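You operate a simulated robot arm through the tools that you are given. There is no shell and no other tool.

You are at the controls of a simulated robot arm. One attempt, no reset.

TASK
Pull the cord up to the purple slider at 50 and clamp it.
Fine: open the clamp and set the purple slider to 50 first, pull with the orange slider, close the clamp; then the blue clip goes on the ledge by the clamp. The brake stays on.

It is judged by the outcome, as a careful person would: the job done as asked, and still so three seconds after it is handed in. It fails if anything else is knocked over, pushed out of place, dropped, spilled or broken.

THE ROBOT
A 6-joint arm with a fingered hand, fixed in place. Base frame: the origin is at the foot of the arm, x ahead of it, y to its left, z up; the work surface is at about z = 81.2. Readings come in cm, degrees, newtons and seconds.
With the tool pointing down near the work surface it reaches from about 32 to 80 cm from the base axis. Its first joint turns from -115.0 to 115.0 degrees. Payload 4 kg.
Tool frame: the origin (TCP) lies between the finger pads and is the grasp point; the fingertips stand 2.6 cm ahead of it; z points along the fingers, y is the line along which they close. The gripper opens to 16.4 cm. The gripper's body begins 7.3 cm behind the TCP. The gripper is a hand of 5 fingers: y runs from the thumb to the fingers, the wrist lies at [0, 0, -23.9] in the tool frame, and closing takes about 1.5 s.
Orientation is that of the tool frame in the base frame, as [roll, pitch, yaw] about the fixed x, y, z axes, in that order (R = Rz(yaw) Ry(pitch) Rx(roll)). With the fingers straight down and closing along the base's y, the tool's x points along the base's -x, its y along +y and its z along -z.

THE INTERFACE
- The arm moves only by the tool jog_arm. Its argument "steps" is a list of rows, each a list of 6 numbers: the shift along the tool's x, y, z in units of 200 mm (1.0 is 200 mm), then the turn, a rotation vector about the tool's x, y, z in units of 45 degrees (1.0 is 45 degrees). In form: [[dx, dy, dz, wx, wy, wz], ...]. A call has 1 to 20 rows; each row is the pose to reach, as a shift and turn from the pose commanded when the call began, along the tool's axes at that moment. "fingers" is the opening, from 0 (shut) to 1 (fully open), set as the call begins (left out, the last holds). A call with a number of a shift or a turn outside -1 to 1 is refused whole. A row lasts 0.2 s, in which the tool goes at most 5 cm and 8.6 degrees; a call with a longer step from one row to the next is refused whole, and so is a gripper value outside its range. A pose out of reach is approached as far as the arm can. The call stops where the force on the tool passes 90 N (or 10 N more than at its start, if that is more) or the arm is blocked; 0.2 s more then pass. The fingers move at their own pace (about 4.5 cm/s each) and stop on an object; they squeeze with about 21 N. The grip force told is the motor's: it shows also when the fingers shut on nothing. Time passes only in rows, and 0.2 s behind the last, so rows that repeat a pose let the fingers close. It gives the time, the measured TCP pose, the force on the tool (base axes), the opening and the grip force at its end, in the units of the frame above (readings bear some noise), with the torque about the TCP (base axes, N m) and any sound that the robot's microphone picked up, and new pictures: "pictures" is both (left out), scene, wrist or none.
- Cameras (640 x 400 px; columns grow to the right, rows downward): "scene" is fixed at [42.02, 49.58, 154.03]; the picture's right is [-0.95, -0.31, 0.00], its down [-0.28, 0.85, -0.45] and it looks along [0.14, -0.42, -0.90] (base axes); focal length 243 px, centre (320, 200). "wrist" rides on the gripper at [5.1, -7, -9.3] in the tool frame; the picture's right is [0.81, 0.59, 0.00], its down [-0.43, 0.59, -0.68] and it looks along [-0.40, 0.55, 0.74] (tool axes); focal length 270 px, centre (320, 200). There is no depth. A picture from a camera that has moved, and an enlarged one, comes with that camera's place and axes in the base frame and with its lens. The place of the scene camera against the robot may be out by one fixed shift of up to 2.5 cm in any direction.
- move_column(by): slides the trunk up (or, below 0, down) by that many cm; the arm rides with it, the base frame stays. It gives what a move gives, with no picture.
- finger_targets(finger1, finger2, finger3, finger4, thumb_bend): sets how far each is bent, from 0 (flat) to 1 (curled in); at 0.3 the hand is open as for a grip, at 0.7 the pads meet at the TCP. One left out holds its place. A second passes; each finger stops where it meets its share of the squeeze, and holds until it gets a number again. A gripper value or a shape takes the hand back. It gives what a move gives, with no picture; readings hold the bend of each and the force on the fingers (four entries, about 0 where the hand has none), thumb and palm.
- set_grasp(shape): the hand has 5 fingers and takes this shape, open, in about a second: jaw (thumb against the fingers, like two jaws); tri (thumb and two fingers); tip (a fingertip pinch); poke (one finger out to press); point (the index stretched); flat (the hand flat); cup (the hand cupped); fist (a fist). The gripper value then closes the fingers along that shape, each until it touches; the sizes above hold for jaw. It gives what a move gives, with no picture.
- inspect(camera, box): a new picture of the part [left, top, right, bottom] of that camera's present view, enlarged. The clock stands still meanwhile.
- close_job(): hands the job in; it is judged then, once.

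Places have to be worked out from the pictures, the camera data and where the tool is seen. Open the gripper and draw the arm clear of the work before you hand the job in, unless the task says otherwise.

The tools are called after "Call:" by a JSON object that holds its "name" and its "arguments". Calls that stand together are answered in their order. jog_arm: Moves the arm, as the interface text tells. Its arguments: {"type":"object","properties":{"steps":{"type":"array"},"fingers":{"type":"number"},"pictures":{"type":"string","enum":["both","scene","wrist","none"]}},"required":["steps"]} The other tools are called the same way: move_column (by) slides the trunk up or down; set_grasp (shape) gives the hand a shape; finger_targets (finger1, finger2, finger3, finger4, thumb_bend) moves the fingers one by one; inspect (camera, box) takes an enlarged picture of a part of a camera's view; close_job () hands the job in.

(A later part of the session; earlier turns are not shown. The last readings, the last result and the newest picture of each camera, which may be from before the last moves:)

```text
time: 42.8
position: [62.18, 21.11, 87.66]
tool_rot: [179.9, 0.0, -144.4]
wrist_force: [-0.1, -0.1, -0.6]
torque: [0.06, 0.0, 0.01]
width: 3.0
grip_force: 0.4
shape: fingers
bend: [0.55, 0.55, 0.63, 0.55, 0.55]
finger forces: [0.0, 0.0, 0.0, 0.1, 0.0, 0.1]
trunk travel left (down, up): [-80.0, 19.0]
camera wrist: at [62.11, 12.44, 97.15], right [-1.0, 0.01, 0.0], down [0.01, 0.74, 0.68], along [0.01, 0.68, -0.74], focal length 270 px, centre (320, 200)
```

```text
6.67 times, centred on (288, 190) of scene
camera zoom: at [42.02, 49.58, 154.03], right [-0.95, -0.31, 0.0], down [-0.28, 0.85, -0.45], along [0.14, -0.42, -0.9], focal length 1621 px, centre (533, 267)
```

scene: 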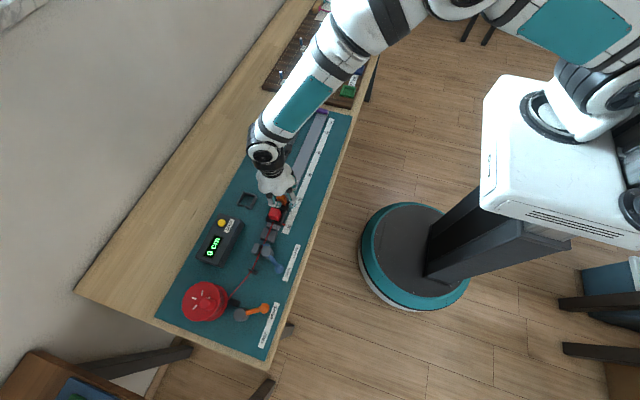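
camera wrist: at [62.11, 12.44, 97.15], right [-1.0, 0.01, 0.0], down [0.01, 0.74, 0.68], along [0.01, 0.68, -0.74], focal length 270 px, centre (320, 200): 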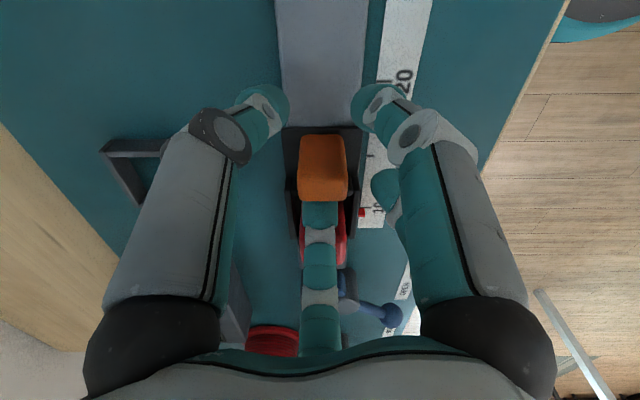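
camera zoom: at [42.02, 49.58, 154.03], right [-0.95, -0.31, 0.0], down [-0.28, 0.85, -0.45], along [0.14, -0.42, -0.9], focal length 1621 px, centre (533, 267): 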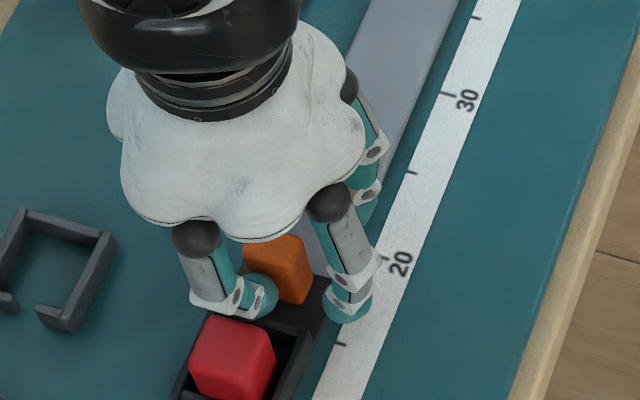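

finger3 sits in the gap behind the knob with no contact forces. I'll close all the fingers gently around the knob.

Call:
{"name": "finger_targets", "arguments": {"finger1": 0.72, "finger2": 0.72, "finger3": 0.72, "finger4": 0.72, "thumb_bend": 0.72}}

Call:
{"name": "inspect", "arguments": {"camera": "wrist", "box": [220, 80, 420, 240]}}

Call:
{"name": "inspect", "arguments": {"camera": "scene", "box": [240, 160, 336, 220]}}

```text
time: 43.8
position: [62.2, 21.07, 87.76]
tool_rot: [179.9, -0.1, -144.4]
wrist_force: [-0.2, 0.3, -4.6]
torque: [-0.01, 0.04, -0.01]
width: 0.34
grip_force: 15.3
shape: fingers
bend: [0.66, 0.64, 0.66, 0.65, 0.67]
finger forces: [4.2, 7.1, 6.3, 6.0, 7.0, 0.1]
trunk travel left (down, up): [-80.0, 19.0]
```

```text
2.50 times, centred on (320, 160) of wrist
camera zoom: at [62.12, 12.44, 97.12], right [-1.0, 0.01, 0.0], down [0.01, 0.74, 0.68], along [0.01, 0.68, -0.74], focal length 676 px, centre (320, 300)
```

zoom: 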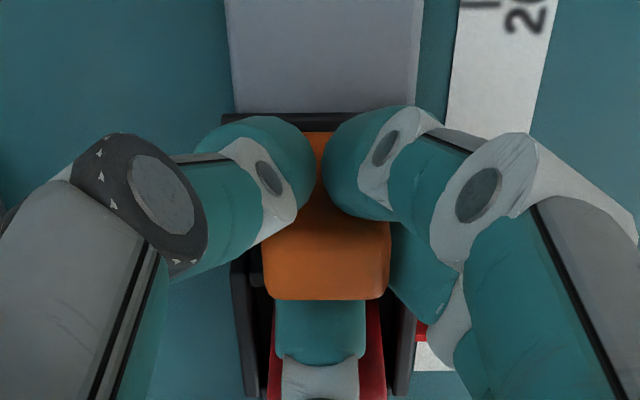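

```text
6.67 times, centred on (288, 190) of scene
camera zoom: at [42.02, 49.58, 154.03], right [-0.95, -0.31, 0.0], down [-0.28, 0.85, -0.45], along [0.14, -0.42, -0.9], focal length 1621 px, centre (533, 267)
```

zoom: 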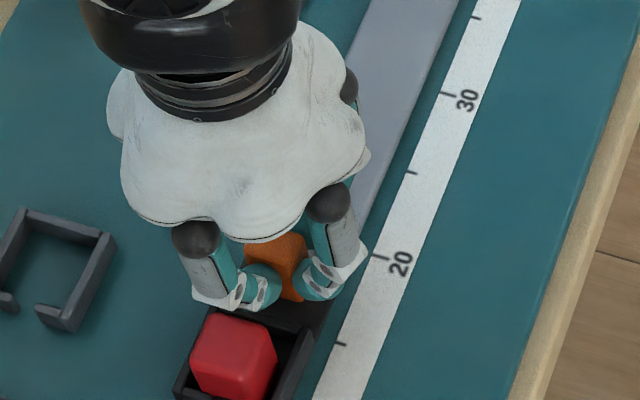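

All five fingers hold the knob at 4–7 N each. I'll pull in -y, starting with 6 cm, to see how the carriage and cord respond.

Call:
{"name": "jog_arm", "arguments": {"steps": [[0.022, -0.031, 0, 0, 0, 0], [0.05, -0.07, 0, 0, 0, 0], [0.087, -0.122, 0, 0, 0, 0], [0.13, -0.183, 0, 0, 0, 0], [0.174, -0.244, 0, 0, 0, 0], [0.174, -0.244, 0, 0, 0, 0]], "pictures": "both"}}

Call:
{"name": "inspect", "arguments": {"camera": "scene", "box": [200, 150, 328, 250]}}

Call:
{"name": "inspect", "arguments": {"camera": "wrist", "box": [220, 80, 460, 260]}}

```text
time: 45.2
position: [62.2, 15.11, 87.77]
tool_rot: [180.0, -0.1, -144.6]
wrist_force: [-0.6, 3.5, -1.4]
torque: [0.15, 0.07, -0.02]
width: 0.05
grip_force: 14.7
shape: fingers
bend: [0.67, 0.63, 0.65, 0.65, 0.68]
finger forces: [4.0, 7.4, 7.5, 6.0, 6.2, 0.0]
trunk travel left (down, up): [-80.0, 19.0]
camera wrist: at [62.15, 6.37, 97.13], right [-1.0, 0.01, 0.0], down [0.01, 0.74, 0.68], along [0.01, 0.68, -0.74], focal length 270 px, centre (320, 200)
```

scene: 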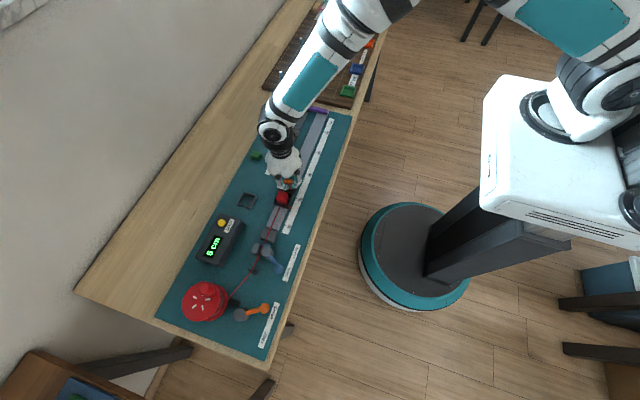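
wrist: 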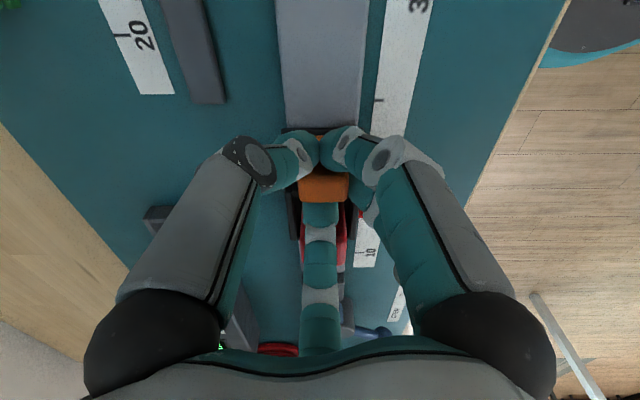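

```text
4.00 times, centred on (264, 200) of scene
camera zoom: at [42.02, 49.58, 154.03], right [-0.95, -0.31, 0.0], down [-0.28, 0.85, -0.45], along [0.14, -0.42, -0.9], focal length 973 px, centre (544, 200)
```

zoom: 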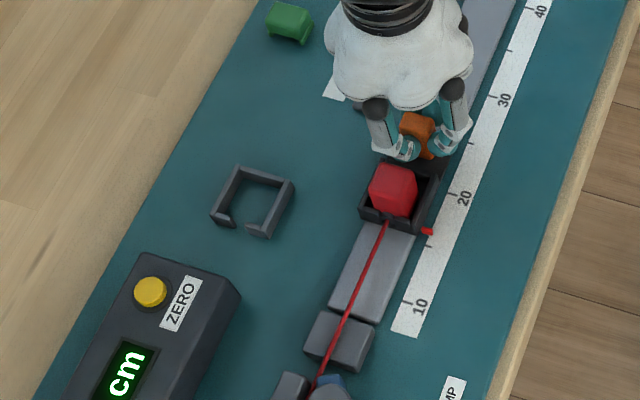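

```text
2.22 times, centred on (340, 170) of wrist
camera zoom: at [62.15, 6.37, 97.13], right [-1.0, 0.01, 0.0], down [0.01, 0.74, 0.68], along [0.01, 0.68, -0.74], focal length 601 px, centre (276, 267)
```

zoom: 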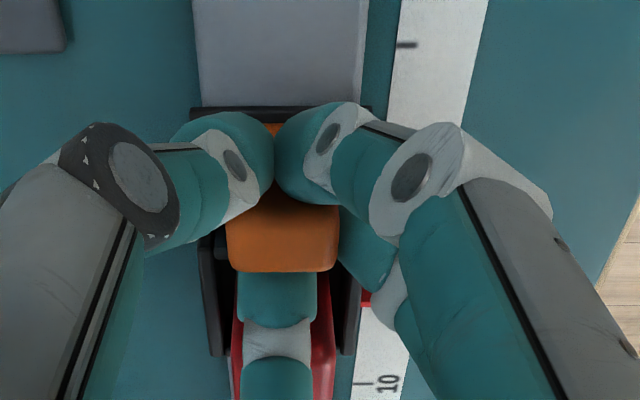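

The carriage moves easily, about 3.5 N, with the cord paying out and the pointer near 16. I'll pull another 15 cm, then free the two front digits before approaching the purple arm.

Call:
{"name": "jog_arm", "arguments": {"steps": [[0.044, -0.061, 0, 0, 0, 0], [0.087, -0.122, 0, 0, 0, 0], [0.131, -0.183, 0, 0, 0, 0], [0.174, -0.244, 0, 0, 0, 0], [0.218, -0.305, 0, 0, 0, 0], [0.261, -0.366, 0, 0, 0, 0], [0.305, -0.427, 0, 0, 0, 0], [0.349, -0.488, 0, 0, 0, 0], [0.392, -0.549, 0, 0, 0, 0], [0.436, -0.61, 0, 0, 0, 0], [0.436, -0.61, 0, 0, 0, 0]], "pictures": "both"}}

Call:
{"name": "finger_targets", "arguments": {"finger1": 0.0, "thumb_bend": 0.0}}

Call:
{"name": "inspect", "arguments": {"camera": "wrist", "box": [80, 0, 560, 300]}}

Call:
{"name": "inspect", "arguments": {"camera": "scene", "box": [200, 90, 360, 250]}}

```text
time: 47.6
position: [62.12, -0.09, 87.71]
tool_rot: [180.0, -0.1, -144.5]
wrist_force: [2.1, 3.1, -0.7]
torque: [0.1, -0.04, 0.0]
width: 0.02
grip_force: 16.0
shape: fingers
bend: [0.67, 0.63, 0.65, 0.65, 0.68]
finger forces: [4.2, 6.0, 7.5, 6.9, 6.7, 0.0]
trunk travel left (down, up): [-80.0, 19.0]
camera wrist: at [62.09, -8.67, 97.12], right [-1.0, 0.01, 0.0], down [0.01, 0.74, 0.68], along [0.01, 0.68, -0.74], focal length 270 px, centre (320, 200)
```

scene: 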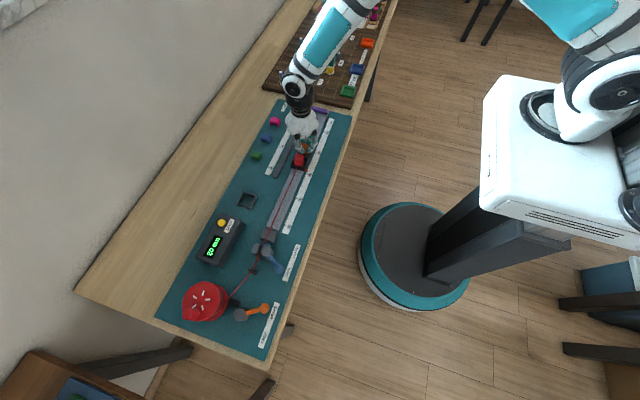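
wrist: 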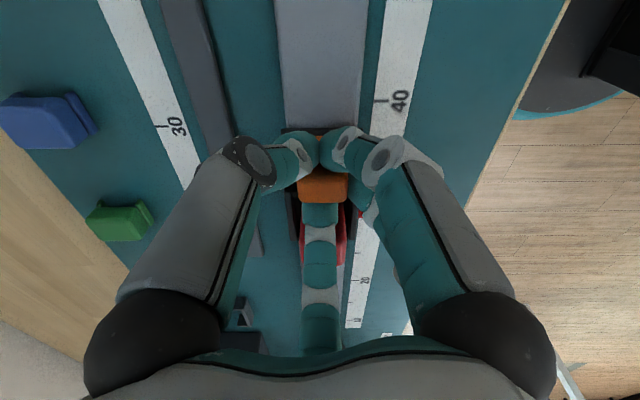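

```text
time: 48.6
position: [62.16, -0.08, 87.81]
tool_rot: [179.9, -0.1, -144.6]
wrist_force: [-0.1, 2.9, -2.6]
torque: [0.04, 0.01, 0.02]
width: 12.33
grip_force: 7.1
shape: fingers
bend: [0.01, 0.64, 0.67, 0.65, 0.0]
finger forces: [0.0, 5.9, 3.4, 5.9, 0.1, 0.1]
trunk travel left (down, up): [-80.0, 19.0]
```

```text
1.33 times, centred on (320, 150) of wrist
camera zoom: at [62.08, -8.61, 97.1], right [-1.0, 0.01, 0.0], down [0.01, 0.74, 0.68], along [0.01, 0.68, -0.74], focal length 360 px, centre (320, 267)
```

zoom: 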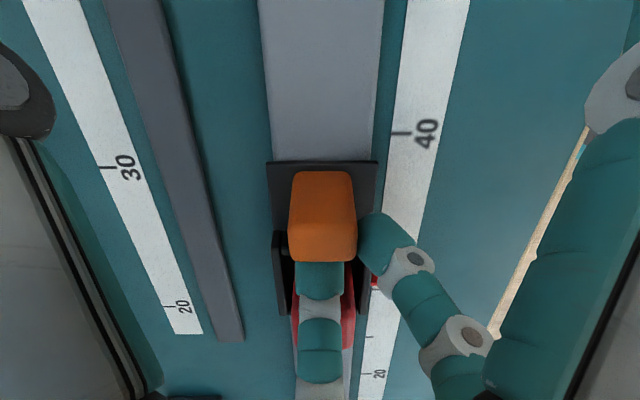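

```text
2.50 times, centred on (280, 170) of scene
camera zoom: at [42.02, 49.58, 154.03], right [-0.95, -0.31, 0.0], down [-0.28, 0.85, -0.45], along [0.14, -0.42, -0.9], focal length 608 px, centre (420, 275)
```

zoom: 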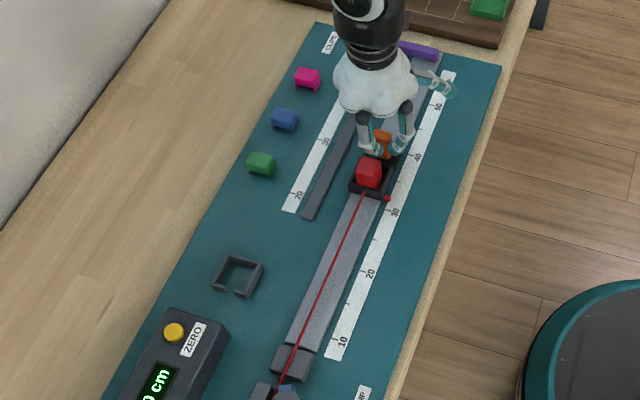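

The front is clear and fingers 2, 3 and 4 still hold the knob, with the pointer at about 31. I'll pull about 17 cm more, stopping short of the purple arm.

Call:
{"name": "jog_arm", "arguments": {"steps": [[0.044, -0.061, 0, 0, 0, 0], [0.087, -0.122, 0, 0, 0, 0], [0.131, -0.183, 0, 0, 0, 0], [0.174, -0.244, 0, 0, 0, 0], [0.218, -0.305, 0, 0, 0, 0], [0.261, -0.366, 0, 0, 0, 0], [0.305, -0.427, 0, 0, 0, 0], [0.349, -0.488, 0, 0, 0, 0], [0.392, -0.549, 0, 0, 0, 0], [0.436, -0.61, 0, 0, 0, 0], [0.465, -0.651, 0, 0, 0, 0], [0.479, -0.672, 0, 0, 0, 0], [0.479, -0.672, 0, 0, 0, 0]], "pictures": "both"}}

Call:
{"name": "inspect", "arguments": {"camera": "wrist", "box": [200, 60, 440, 220]}}

Call:
{"name": "inspect", "arguments": {"camera": "scene", "box": [264, 90, 360, 150]}}

Call:
{"name": "inspect", "arguments": {"camera": "scene", "box": [190, 210, 254, 270]}}

```text
time: 51.4
position: [62.07, -16.37, 87.65]
tool_rot: [180.0, -0.1, -144.6]
wrist_force: [-0.9, 3.9, -1.8]
torque: [0.06, 0.02, -0.02]
width: 12.33
grip_force: 7.9
shape: fingers
bend: [0.01, 0.64, 0.67, 0.65, 0.0]
finger forces: [0.0, 6.8, 3.9, 5.6, 0.0, 0.0]
trunk travel left (down, up): [-80.0, 19.0]
camera wrist: at [62.09, -25.11, 97.11], right [-1.0, 0.01, 0.0], down [0.01, 0.74, 0.68], along [0.01, 0.68, -0.74], focal length 270 px, centre (320, 200)
```

scene: 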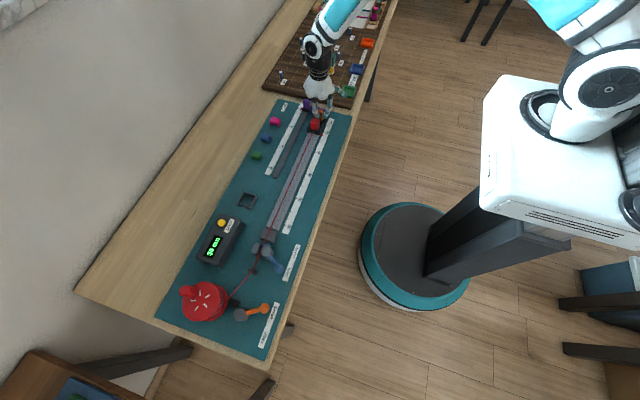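
wrist: 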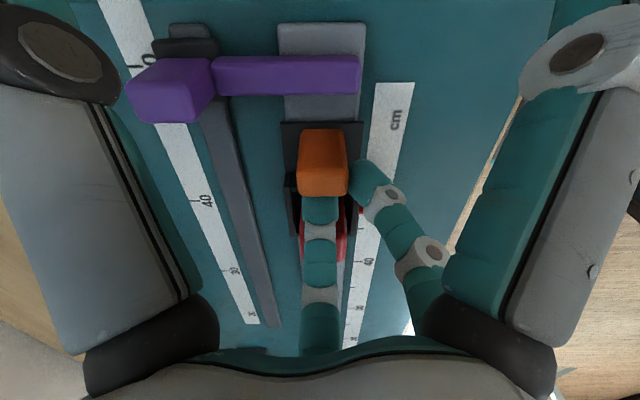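

```text
2.50 times, centred on (320, 140) of wrist
camera zoom: at [62.09, -25.11, 97.11], right [-1.0, 0.01, 0.0], down [0.01, 0.74, 0.68], along [0.01, 0.68, -0.74], focal length 676 px, centre (320, 350)
```

zoom: 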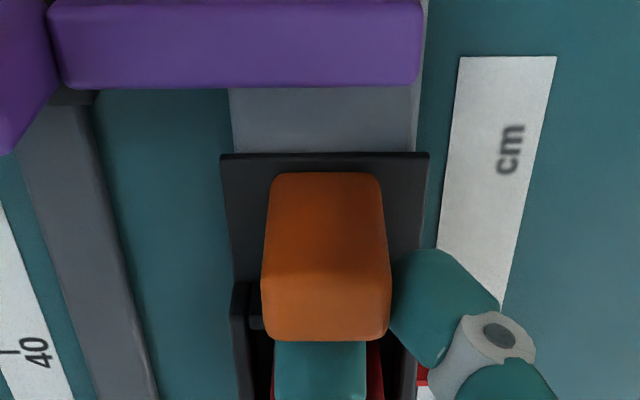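

```text
6.67 times, centred on (312, 120) of scene
camera zoom: at [42.02, 49.58, 154.03], right [-0.95, -0.31, 0.0], down [-0.28, 0.85, -0.45], along [0.14, -0.42, -0.9], focal length 1621 px, centre (373, 733)
```

zoom: 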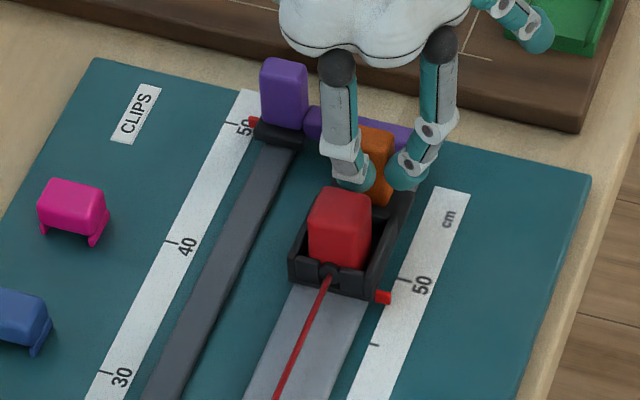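

```text
6.67 times, centred on (222, 240) of scene
camera zoom: at [42.02, 49.58, 154.03], right [-0.95, -0.31, 0.0], down [-0.28, 0.85, -0.45], along [0.14, -0.42, -0.9], focal length 1621 px, centre (973, -67)
```

zoom: 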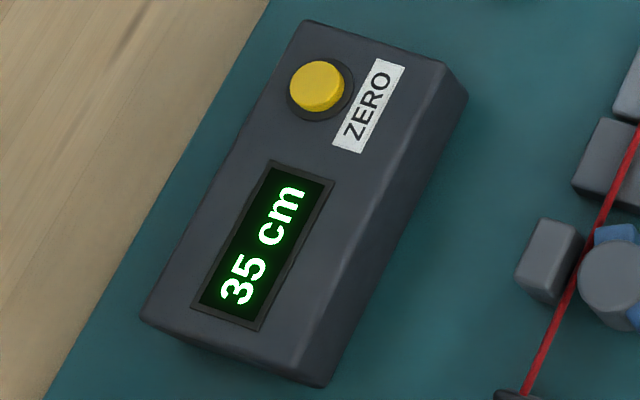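

The display reads 35 cm, the right pointer is about 47.5, and the knob face is about 2.4 cm from the purple arm. I'll creep 1.8 cm closer, then look again.

Call:
{"name": "jog_arm", "arguments": {"steps": [[0.0145, -0.0203, 0, 0, 0, 0], [0.029, -0.0407, 0, 0, 0, 0], [0.0407, -0.057, 0, 0, 0, 0], [0.0523, -0.0733, 0, 0, 0, 0], [0.0523, -0.0733, 0, 0, 0, 0]], "pictures": "none"}}

Call:
{"name": "inspect", "arguments": {"camera": "wrist", "box": [240, 60, 400, 160]}}

Call:
{"name": "inspect", "arguments": {"camera": "scene", "box": [290, 90, 354, 140]}}

```text
time: 52.6
position: [62.17, -18.14, 87.7]
tool_rot: [179.9, -0.1, -144.6]
wrist_force: [0.3, 4.2, -3.4]
torque: [0.09, 0.02, 0.02]
width: 12.34
grip_force: 7.8
shape: fingers
bend: [0.01, 0.64, 0.67, 0.65, 0.0]
finger forces: [0.0, 6.3, 3.9, 5.8, 0.0, 0.0]
trunk travel left (down, up): [-80.0, 19.0]
```

```text
4.00 times, centred on (320, 110) of wrist
camera zoom: at [62.09, -26.89, 97.12], right [-1.0, 0.01, 0.0], down [0.01, 0.74, 0.68], along [0.01, 0.68, -0.74], focal length 1081 px, centre (320, 560)
```

zoom: 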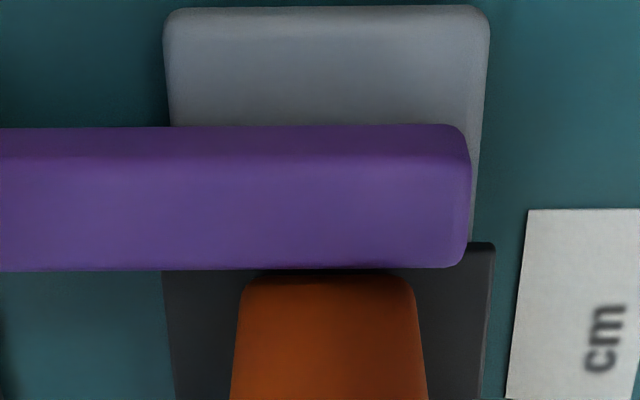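

```text
8.00 times, centred on (322, 115) of scene
camera zoom: at [42.02, 49.58, 154.03], right [-0.95, -0.31, 0.0], down [-0.28, 0.85, -0.45], along [0.14, -0.42, -0.9], focal length 1945 px, centre (304, 880)
```

zoom: 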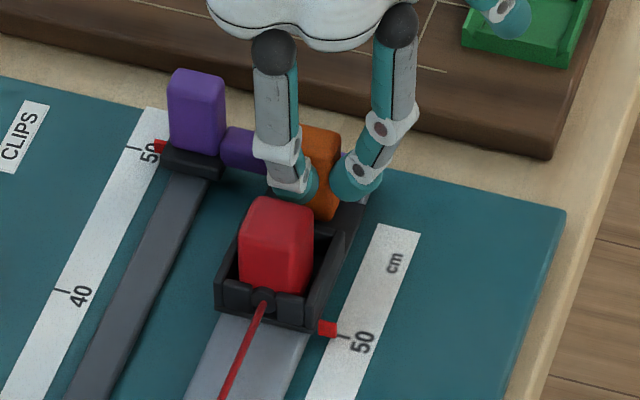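

The plate slides under the purple arm and the knob is now roughly 0.7 cm from it. I'll creep in fine 0.1 cm rows and watch the force for contact.

Call:
{"name": "jog_arm", "arguments": {"steps": [[0.003, -0.0042, 0, 0, 0, 0], [0.006, -0.0084, 0, 0, 0, 0], [0.009, -0.0126, 0, 0, 0, 0], [0.012, -0.0168, 0, 0, 0, 0], [0.012, -0.0168, 0, 0, 0, 0]], "pictures": "none"}}

Call:
{"name": "inspect", "arguments": {"camera": "wrist", "box": [240, 60, 400, 160]}}

Call:
{"name": "inspect", "arguments": {"camera": "scene", "box": [290, 94, 354, 134]}}

```text
time: 53.8
position: [62.2, -18.61, 87.65]
tool_rot: [180.0, -0.2, -144.4]
wrist_force: [0.6, 7.6, -2.1]
torque: [0.13, -0.02, -0.04]
width: 12.33
grip_force: 9.2
shape: fingers
bend: [0.01, 0.64, 0.67, 0.65, 0.0]
finger forces: [0.1, 6.4, 5.5, 6.5, 0.0, 0.0]
trunk travel left (down, up): [-80.0, 19.0]
```

```text
4.00 times, centred on (320, 110) of wrist
camera zoom: at [62.08, -27.25, 97.11], right [-1.0, 0.01, 0.0], down [0.01, 0.74, 0.68], along [0.01, 0.68, -0.74], focal length 1081 px, centre (320, 560)
```

zoom: 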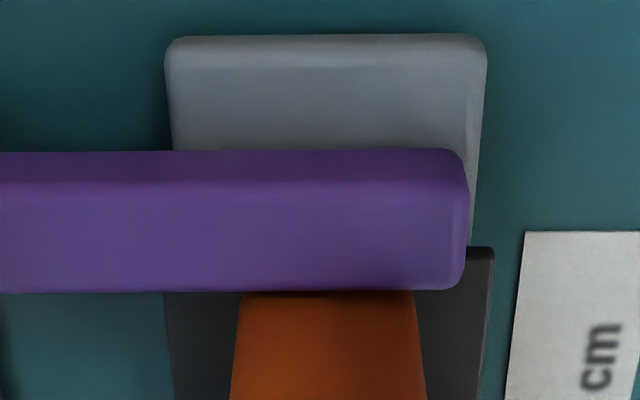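

```text
10.00 times, centred on (322, 114) of scene
camera zoom: at [42.02, 49.58, 154.03], right [-0.95, -0.31, 0.0], down [-0.28, 0.85, -0.45], along [0.14, -0.42, -0.9], focal length 2432 px, centre (300, 1060)
```

zoom: 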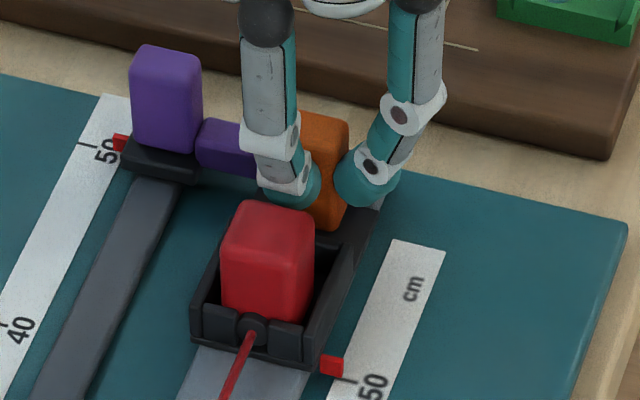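

Force rose from 4 to 7.6 N as the knob met the purple arm, and both pointers read 50, so contact is made. I'll release the side fingers first and then finger3 gently, leaving the carriage in place.

Call:
{"name": "finger_targets", "arguments": {"finger2": 0.5, "finger4": 0.5}}

Call:
{"name": "finger_targets", "arguments": {"finger3": 0.635}}

Call:
{"name": "inspect", "arguments": {"camera": "wrist", "box": [240, 60, 400, 160]}}

Call:
{"name": "inspect", "arguments": {"camera": "scene", "box": [290, 94, 354, 134]}}

```text
time: 54.8
position: [62.23, -18.61, 87.78]
tool_rot: [-180.0, -0.1, -144.6]
wrist_force: [0.1, 4.9, -0.6]
torque: [0.11, 0.01, 0.0]
width: 12.35
grip_force: 2.5
shape: fingers
bend: [0.01, 0.5, 0.66, 0.5, 0.0]
finger forces: [0.0, 0.1, 5.1, 0.0, 0.1, 0.0]
trunk travel left (down, up): [-80.0, 19.0]
```

```text
time: 55.8
position: [62.02, -18.73, 87.69]
tool_rot: [179.9, 0.0, -144.6]
wrist_force: [-0.3, -1.2, 0.7]
torque: [0.06, 0.0, -0.01]
width: 12.31
grip_force: 0.1
shape: fingers
bend: [0.01, 0.5, 0.64, 0.5, 0.0]
finger forces: [0.1, 0.0, 0.8, 0.0, 0.0, 0.0]
trunk travel left (down, up): [-80.0, 19.0]
```

```text
4.00 times, centred on (320, 110) of wrist
camera zoom: at [62.05, -27.32, 97.11], right [-1.0, 0.01, 0.0], down [0.01, 0.74, 0.68], along [0.01, 0.68, -0.74], focal length 1081 px, centre (320, 560)
```

zoom: 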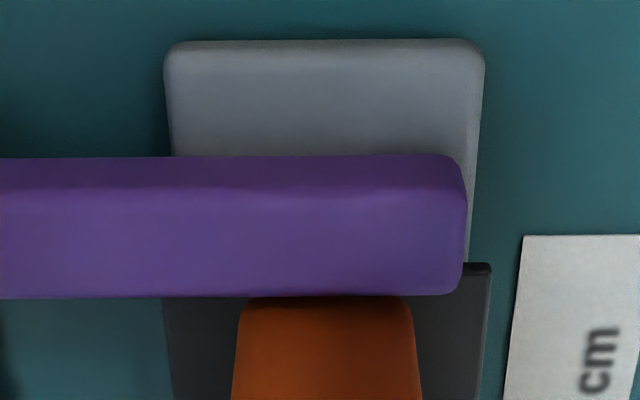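

```text
10.00 times, centred on (322, 114) of scene
camera zoom: at [42.02, 49.58, 154.03], right [-0.95, -0.31, 0.0], down [-0.28, 0.85, -0.45], along [0.14, -0.42, -0.9], focal length 2432 px, centre (300, 1060)
```

zoom: 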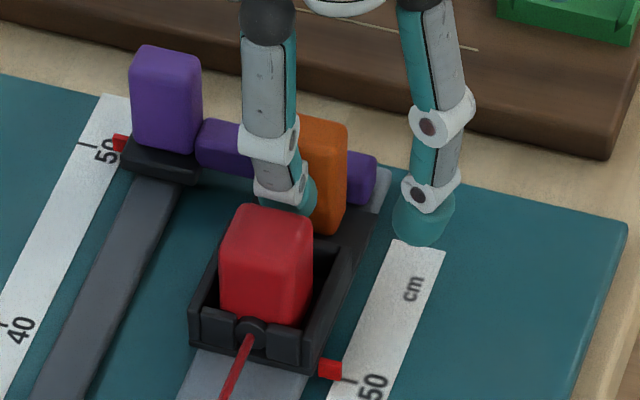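

The carriage may have crept back about 0.2 cm with finger3 still touching at 0.8 N. I'll wait briefly and look again to see if it holds or keeps creeping.

Call:
{"name": "jog_arm", "arguments": {"steps": [[0, 0, 0, 0, 0, 0], [0, 0, 0, 0, 0, 0], [0, 0, 0, 0, 0, 0], [0, 0, 0, 0, 0, 0], [0, 0, 0, 0, 0, 0]], "pictures": "none"}}

Call:
{"name": "inspect", "arguments": {"camera": "scene", "box": [290, 94, 354, 134]}}

Call:
{"name": "inspect", "arguments": {"camera": "wrist", "box": [240, 60, 400, 160]}}

```text
time: 57.0
position: [62.03, -18.69, 87.84]
tool_rot: [179.8, 0.0, -144.6]
wrist_force: [0.6, -0.8, -0.1]
torque: [0.02, -0.02, -0.02]
width: 12.34
grip_force: 0.2
shape: fingers
bend: [0.01, 0.5, 0.63, 0.5, 0.0]
finger forces: [0.1, 0.0, 0.1, 0.1, 0.0, 0.0]
trunk travel left (down, up): [-80.0, 19.0]
```

```text
10.00 times, centred on (322, 114) of scene
camera zoom: at [42.02, 49.58, 154.03], right [-0.95, -0.31, 0.0], down [-0.28, 0.85, -0.45], along [0.14, -0.42, -0.9], focal length 2432 px, centre (300, 1060)
```

zoom: 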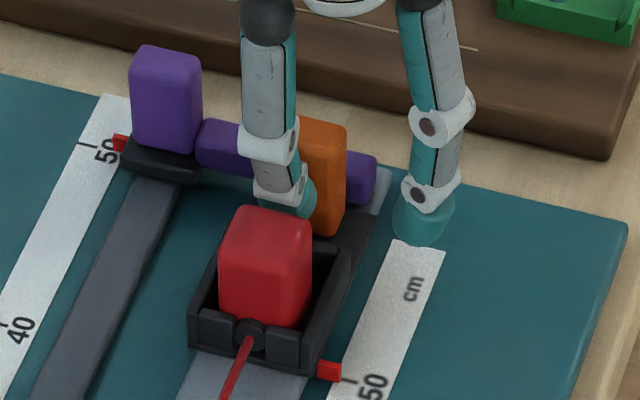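

```text
4.00 times, centred on (320, 110) of wrist
camera zoom: at [62.05, -27.31, 97.11], right [-1.0, 0.01, 0.0], down [0.01, 0.74, 0.68], along [0.01, 0.68, -0.74], focal length 1081 px, centre (320, 560)
```

zoom: 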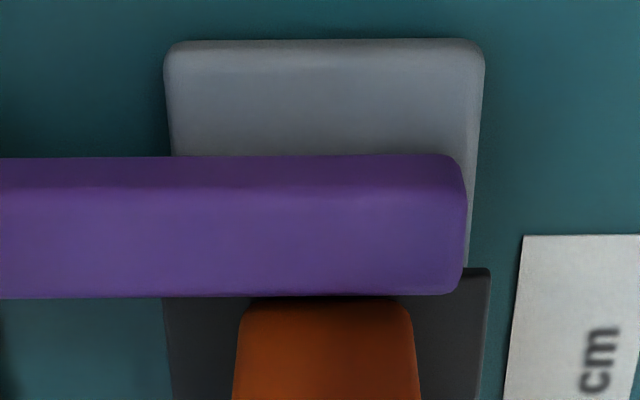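

It moved perhaps another 0.08 cm while finger3 was still finishing its opening. I'll wait one more second to see whether it has settled.

Call:
{"name": "jog_arm", "arguments": {"steps": [[0, 0, 0, 0, 0, 0], [0, 0, 0, 0, 0, 0], [0, 0, 0, 0, 0, 0], [0, 0, 0, 0, 0, 0], [0, 0, 0, 0, 0, 0]], "pictures": "none"}}

Call:
{"name": "inspect", "arguments": {"camera": "scene", "box": [290, 94, 354, 134]}}

Call:
{"name": "inspect", "arguments": {"camera": "wrist", "box": [240, 60, 400, 160]}}

Call:
{"name": "inspect", "arguments": {"camera": "scene", "box": [190, 210, 254, 270]}}

```text
time: 58.2
position: [62.06, -18.68, 87.8]
tool_rot: [179.9, 0.1, -144.5]
wrist_force: [-0.6, 0.0, 0.0]
torque: [-0.03, 0.03, -0.01]
width: 12.34
grip_force: 0.0
shape: fingers
bend: [0.01, 0.5, 0.63, 0.5, 0.0]
finger forces: [0.1, 0.0, 0.1, 0.0, 0.0, 0.0]
trunk travel left (down, up): [-80.0, 19.0]
```

```text
10.00 times, centred on (322, 114) of scene
camera zoom: at [42.02, 49.58, 154.03], right [-0.95, -0.31, 0.0], down [-0.28, 0.85, -0.45], along [0.14, -0.42, -0.9], focal length 2432 px, centre (300, 1060)
```

zoom: 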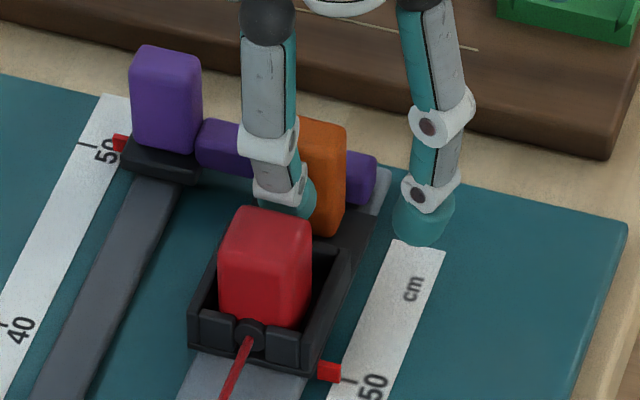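

```text
4.00 times, centred on (320, 110) of wrist
camera zoom: at [62.06, -27.32, 97.11], right [-1.0, 0.01, 0.0], down [0.01, 0.74, 0.68], along [0.01, 0.68, -0.74], focal length 1081 px, centre (320, 560)
```

zoom: 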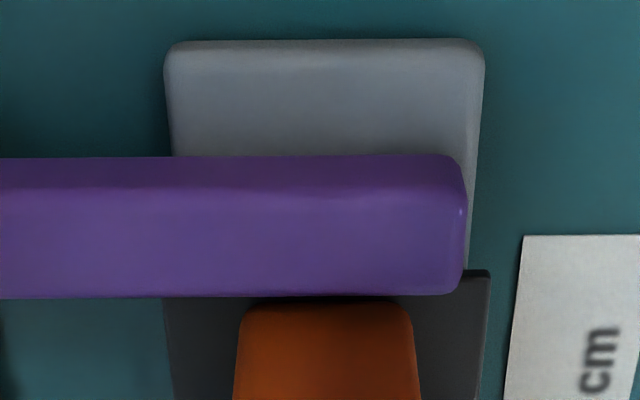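

```text
6.67 times, centred on (222, 240) of scene
camera zoom: at [42.02, 49.58, 154.03], right [-0.95, -0.31, 0.0], down [-0.28, 0.85, -0.45], along [0.14, -0.42, -0.9], focal length 1621 px, centre (973, -67)
```

zoom: 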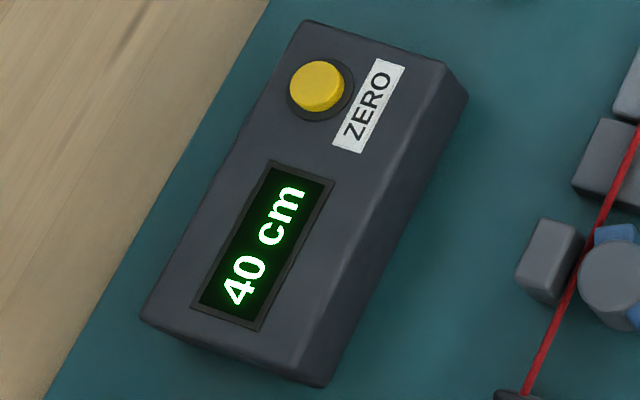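

The display now shows 40 cm and the carriage looks settled, within about 0.2 cm of the purple arm. I'll raise the hand straight up out of the gap and check whether the carriage stays put unheld.

Call:
{"name": "jog_arm", "arguments": {"steps": [[0, 0, -0.05, 0, 0, 0], [0, 0, -0.12, 0, 0, 0], [0, 0, -0.25, 0, 0, 0], [0, 0, -0.4, 0, 0, 0], [0, 0, -0.5, 0, 0, 0], [0, 0, -0.5, 0, 0, 0]], "pictures": "both"}}

Call:
{"name": "inspect", "arguments": {"camera": "scene", "box": [290, 94, 354, 134]}}

Call:
{"name": "inspect", "arguments": {"camera": "wrist", "box": [200, 60, 440, 210]}}

```text
time: 59.6
position: [62.07, -18.73, 97.58]
tool_rot: [179.8, -0.2, -144.5]
wrist_force: [0.3, -0.9, 0.4]
torque: [0.0, 0.01, -0.02]
width: 12.37
grip_force: 0.1
shape: fingers
bend: [0.01, 0.5, 0.63, 0.5, 0.0]
finger forces: [0.0, 0.0, 0.0, 0.0, 0.0, 0.1]
trunk travel left (down, up): [-80.0, 19.0]
camera wrist: at [62.05, -27.36, 107.05], right [-1.0, 0.01, 0.0], down [0.01, 0.74, 0.68], along [0.01, 0.68, -0.74], focal length 270 px, centre (320, 200)
```

scene: 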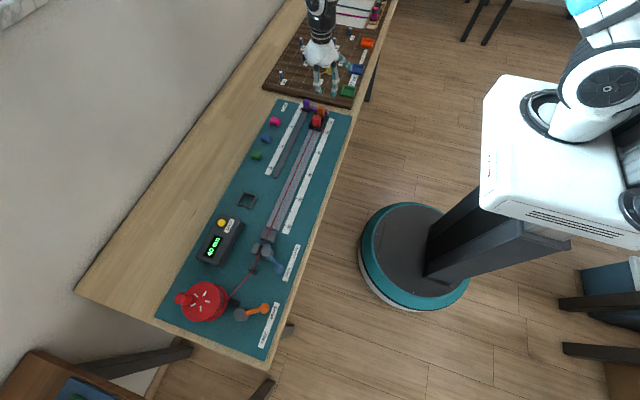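
wrist: 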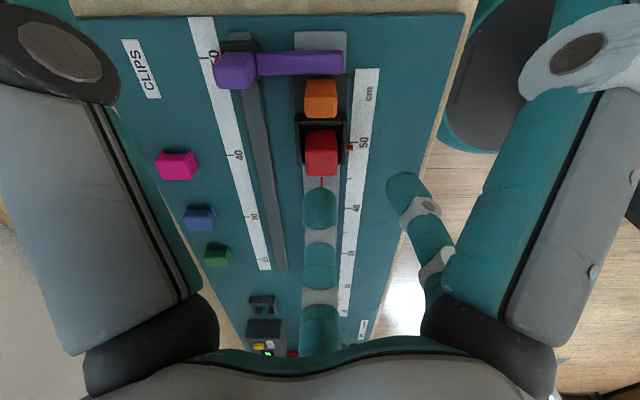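

```text
10.00 times, centred on (322, 114) of scene
camera zoom: at [42.02, 49.58, 154.03], right [-0.95, -0.31, 0.0], down [-0.28, 0.85, -0.45], along [0.14, -0.42, -0.9], focal length 2432 px, centre (300, 1060)
```

zoom: 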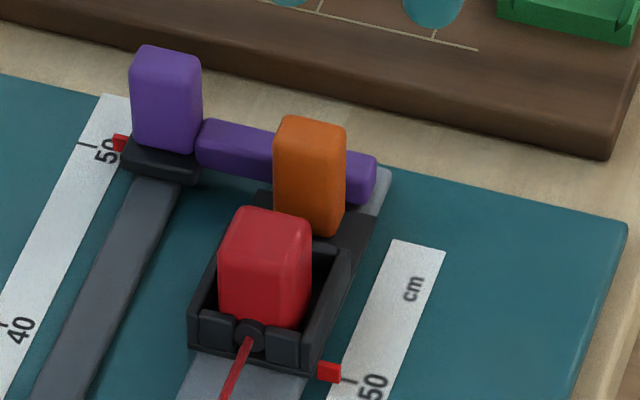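

```text
2.67 times, centred on (320, 135) of wrist
camera zoom: at [62.05, -27.36, 107.05], right [-1.0, 0.01, 0.0], down [0.01, 0.74, 0.68], along [0.01, 0.68, -0.74], focal length 721 px, centre (320, 373)
```

zoom: 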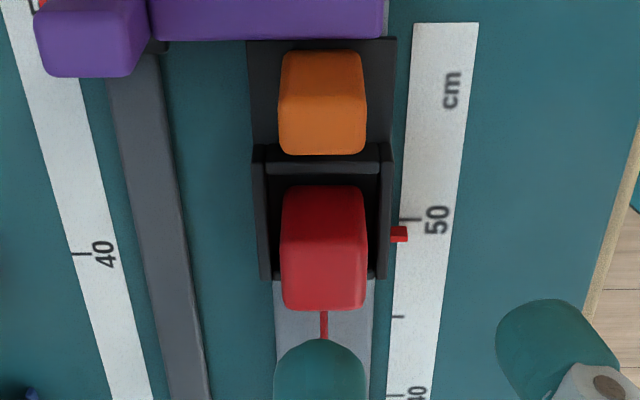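

The carriage is standing unheld with both pointers near 50, the right one at about 49.6. I'll wait a couple of seconds and compare closely to see whether it's stable or creeping.

Call:
{"name": "inspect", "arguments": {"camera": "scene", "box": [306, 110, 338, 140]}}

Call:
{"name": "jog_arm", "arguments": {"steps": [[0, 0, 0, 0, 0, 0], [0, 0, 0, 0, 0, 0], [0, 0, 0, 0, 0, 0], [0, 0, 0, 0, 0, 0], [0, 0, 0, 0, 0, 0], [0, 0, 0, 0, 0, 0], [0, 0, 0, 0, 0, 0], [0, 0, 0, 0, 0, 0], [0, 0, 0, 0, 0, 0], [0, 0, 0, 0, 0, 0]], "pictures": "none"}}

Call:
{"name": "inspect", "arguments": {"camera": "scene", "box": [306, 110, 338, 140]}}

Call:
{"name": "inspect", "arguments": {"camera": "wrist", "box": [200, 60, 440, 210]}}

```text
13.33 times, centred on (322, 125) of scene
camera zoom: at [42.02, 49.58, 154.03], right [-0.95, -0.31, 0.0], down [-0.28, 0.85, -0.45], along [0.14, -0.42, -0.9], focal length 3242 px, centre (293, 1200)
```

zoom: 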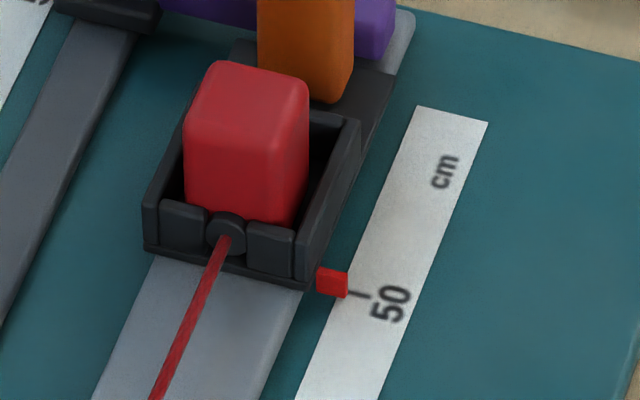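

```text
time: 61.8
position: [62.09, -18.7, 97.76]
tool_rot: [179.9, 0.0, -144.5]
wrist_force: [-0.2, -0.2, 0.4]
torque: [-0.01, -0.02, 0.0]
width: 12.35
grip_force: 0.1
shape: fingers
bend: [0.01, 0.5, 0.63, 0.5, 0.0]
finger forces: [0.1, 0.0, 0.0, 0.0, 0.1, 0.0]
trunk travel left (down, up): [-80.0, 19.0]
```

```text
13.33 times, centred on (322, 125) of scene
camera zoom: at [42.02, 49.58, 154.03], right [-0.95, -0.31, 0.0], down [-0.28, 0.85, -0.45], along [0.14, -0.42, -0.9], focal length 3242 px, centre (293, 1200)
```

zoom: 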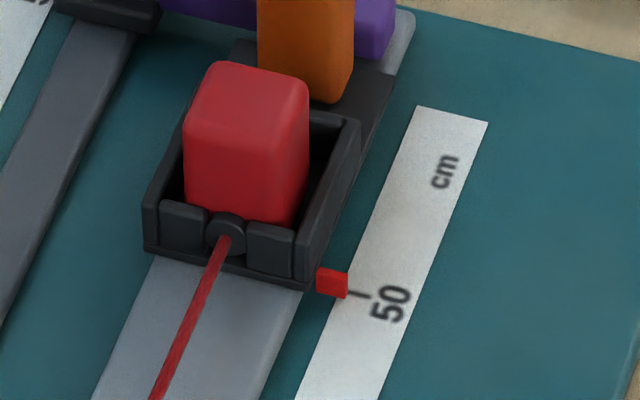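

```text
2.67 times, centred on (320, 135) of wrist
camera zoom: at [62.06, -27.36, 107.05], right [-1.0, 0.01, 0.0], down [0.01, 0.74, 0.68], along [0.01, 0.68, -0.74], focal length 721 px, centre (320, 373)
```

zoom: 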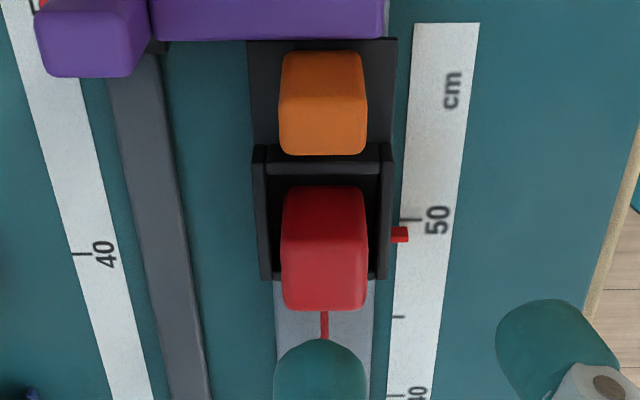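

No movement in 2 s, so the carriage is holding at 50 (about 0.3 cm elastic relaxation, counter reading 40 cm). I'll close the hand into a pusher and travel at safe height toward the clamp lever, turning back to yaw 180 on the way.

Call:
{"name": "set_grasp", "arguments": {"shape": "jaw"}}

Call:
{"name": "jog_arm", "arguments": {"steps": [[-0.104, 0.19, 0, 0, 0, 0.158], [-0.208, 0.38, 0, 0, 0, 0.316], [-0.312, 0.57, 0, 0, 0, 0.474], [-0.416, 0.76, 0, 0, 0, 0.632], [-0.52, 0.95, 0, 0, 0, 0.789], [-0.52, 0.95, 0, 0, 0, 0.789]], "fingers": 0, "pictures": "none"}}

```text
time: 62.7
position: [62.12, -18.71, 97.68]
tool_rot: [179.9, 0.0, -144.5]
wrist_force: [0.1, 0.4, -0.8]
torque: [0.01, 0.0, -0.01]
width: 16.4
grip_force: 0.1
shape: jaw
bend: [0.3, 0.3, 0.3, 0.3, 0.3]
finger forces: [0.0, 0.1, 0.1, 0.0, 0.1, 0.0]
trunk travel left (down, up): [-80.0, 19.0]
```

```text
time: 64.1
position: [59.63, 2.83, 97.76]
tool_rot: [180.0, 0.0, 179.9]
wrist_force: [-0.8, -0.5, 0.5]
torque: [0.0, 0.01, 0.04]
width: 3.97
grip_force: 0.0
shape: jaw
bend: [0.51, 0.51, 0.51, 0.51, 0.7]
finger forces: [0.1, 0.0, 0.0, 0.0, 0.1, 0.0]
trunk travel left (down, up): [-80.0, 19.0]
```

The hand is level at yaw 180. I'll continue in +y at safe height toward the far side of the clamp lever.

Call:
{"name": "jog_arm", "arguments": {"steps": [[0.027, 0.2, 0, 0, 0, 0], [0.054, 0.4, 0, 0, 0, 0], [0.081, 0.6, 0, 0, 0, 0], [0.108, 0.8, 0, 0, 0, 0], [0.135, 1.0, 0, 0, 0, 0]], "pictures": "none"}}

Call:
{"name": "jog_arm", "arguments": {"steps": [[0.027, 0.2, 0, 0, 0, 0], [0.054, 0.4, 0, 0, 0, 0], [0.081, 0.6, 0, 0, 0, 0], [0.108, 0.8, 0, 0, 0, 0], [0.135, 1.0, 0, 0, 0, 0], [0.135, 1.0, 0, 0, 0, 0]], "pictures": "both"}}

Call:
{"name": "inspect", "arguments": {"camera": "scene", "box": [230, 200, 326, 330]}}

Call:
{"name": "inspect", "arguments": {"camera": "wrist", "box": [200, 60, 440, 260]}}

```text
time: 65.3
position: [56.81, 23.03, 97.78]
tool_rot: [180.0, -0.2, 180.0]
wrist_force: [-0.1, 0.2, 1.0]
torque: [-0.02, -0.01, 0.03]
width: 0.01
grip_force: 20.6
shape: jaw
bend: [0.7, 0.7, 0.7, 0.7, 0.7]
finger forces: [0.0, 0.0, 0.1, 0.0, 0.0, 0.1]
trunk travel left (down, up): [-80.0, 19.0]
```

```text
time: 66.7
position: [54.27, 42.91, 97.7]
tool_rot: [180.0, -0.1, 179.9]
wrist_force: [-0.1, -0.4, -0.8]
torque: [0.02, 0.02, 0.03]
width: 0.0
grip_force: 21.3
shape: jaw
bend: [0.7, 0.7, 0.7, 0.7, 0.7]
finger forces: [0.1, 0.1, 0.0, 0.0, 0.0, 0.0]
trunk travel left (down, up): [-80.0, 19.0]
camera wrist: at [49.23, 35.85, 107.1], right [-0.81, 0.59, 0.0], down [0.43, 0.59, 0.68], along [0.4, 0.55, -0.74], focal length 270 px, centre (320, 200)
```

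scene: 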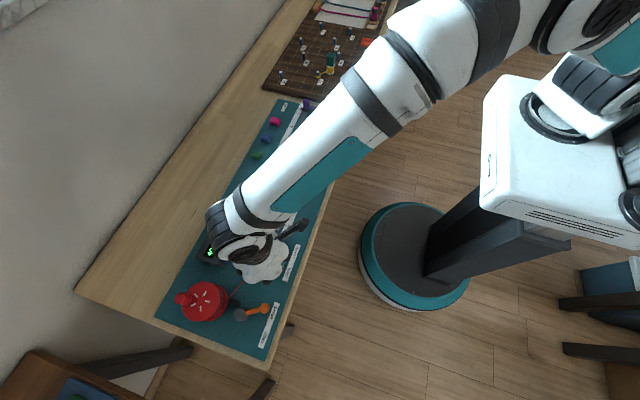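
wrist: 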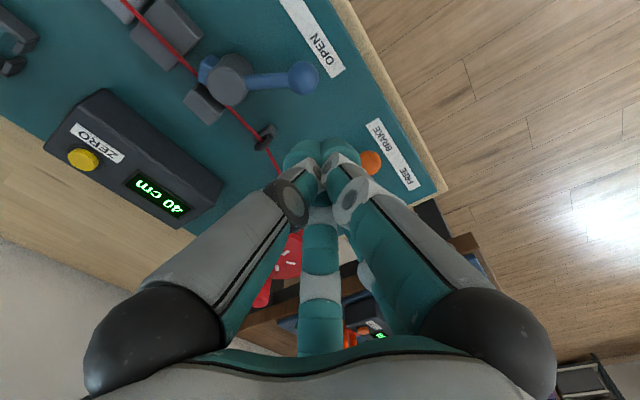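

```text
3.08 times, centred on (278, 265) of scene
camera zoom: at [42.02, 49.58, 154.03], right [-0.95, -0.31, 0.0], down [-0.28, 0.85, -0.45], along [0.14, -0.42, -0.9], focal length 748 px, centre (449, 0)
```

zoom: 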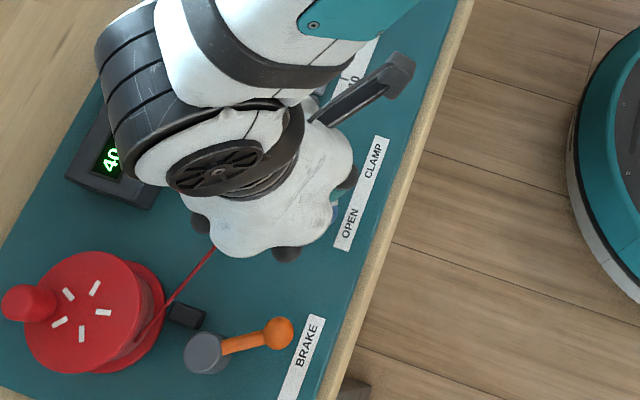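

```text
2.00 times, centred on (320, 160) of wrist
camera zoom: at [49.23, 35.85, 107.1], right [-0.81, 0.59, 0.0], down [0.43, 0.59, 0.68], along [0.4, 0.55, -0.74], focal length 541 px, centre (320, 280)
```

zoom: 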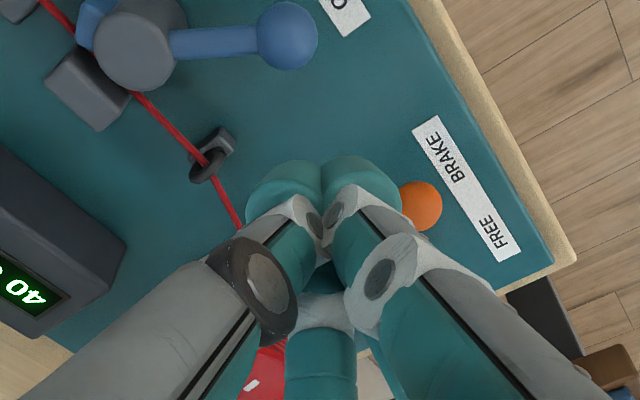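

The ball is at (54.7, 41.2), the brake ball at (54.4, 51.6), and the guide ring is well off to the side, so y≈46 leaves room on both sides. I'll move there and lower the closed tips.

Call:
{"name": "jog_arm", "arguments": {"steps": [[0, 0.155, 0.05, 0, 0, 0], [0, 0.155, 0.2, 0, 0, 0], [0, 0.155, 0.35, 0, 0, 0], [0, 0.155, 0.48, 0, 0, 0], [0, 0.155, 0.575, 0, 0, 0], [0, 0.155, 0.575, 0, 0, 0]], "pictures": "both"}}

Call:
{"name": "inspect", "arguments": {"camera": "scene", "box": [230, 220, 326, 330]}}

Call:
{"name": "inspect", "arguments": {"camera": "wrist", "box": [200, 60, 440, 260]}}

```text
time: 68.1
position: [54.27, 45.96, 86.23]
tool_rot: [179.9, 0.0, 179.9]
wrist_force: [-0.1, 0.1, 0.0]
torque: [0.0, 0.01, -0.01]
width: 0.0
grip_force: 20.6
shape: jaw
bend: [0.7, 0.7, 0.7, 0.7, 0.7]
finger forces: [0.0, 0.0, 0.1, 0.0, 0.0, 0.0]
trunk travel left (down, up): [-80.0, 19.0]
camera wrist: at [49.22, 38.94, 95.62], right [-0.81, 0.59, 0.0], down [0.43, 0.59, 0.68], along [0.4, 0.55, -0.74], focal length 270 px, centre (320, 200)
```

scene: 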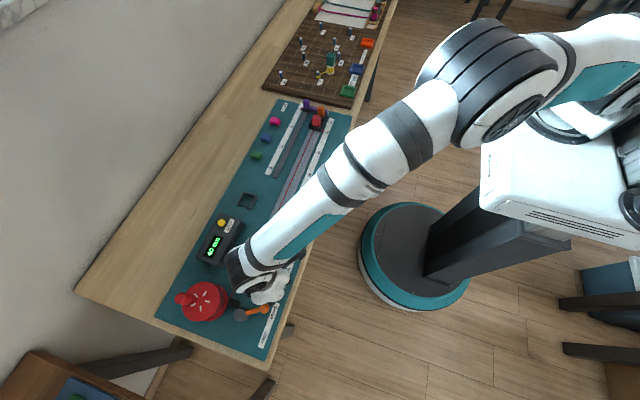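
wrist: 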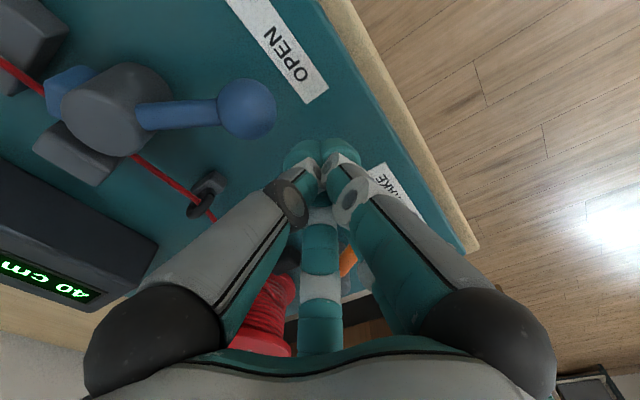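

```text
3.64 times, centred on (278, 275) of scene
camera zoom: at [42.02, 49.58, 154.03], right [-0.95, -0.31, 0.0], down [-0.28, 0.85, -0.45], along [0.14, -0.42, -0.9], focal length 884 px, centre (473, -73)
```

zoom: 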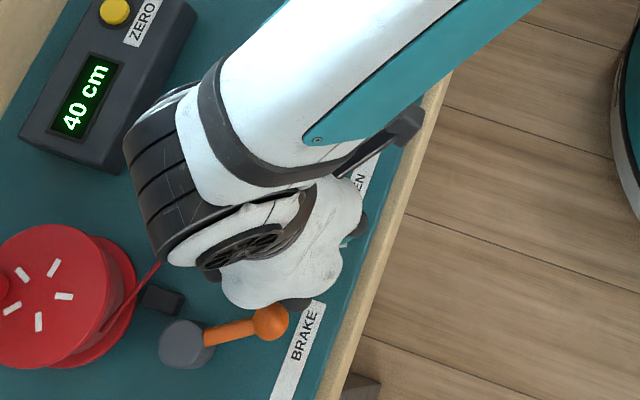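

```text
2.00 times, centred on (320, 160) of wrist
camera zoom: at [49.22, 38.94, 95.62], right [-0.81, 0.59, 0.0], down [0.43, 0.59, 0.68], along [0.4, 0.55, -0.74], focal length 541 px, centre (320, 280)
```

zoom: 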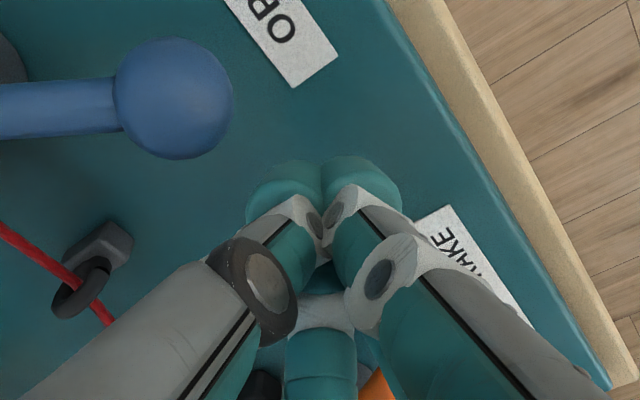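

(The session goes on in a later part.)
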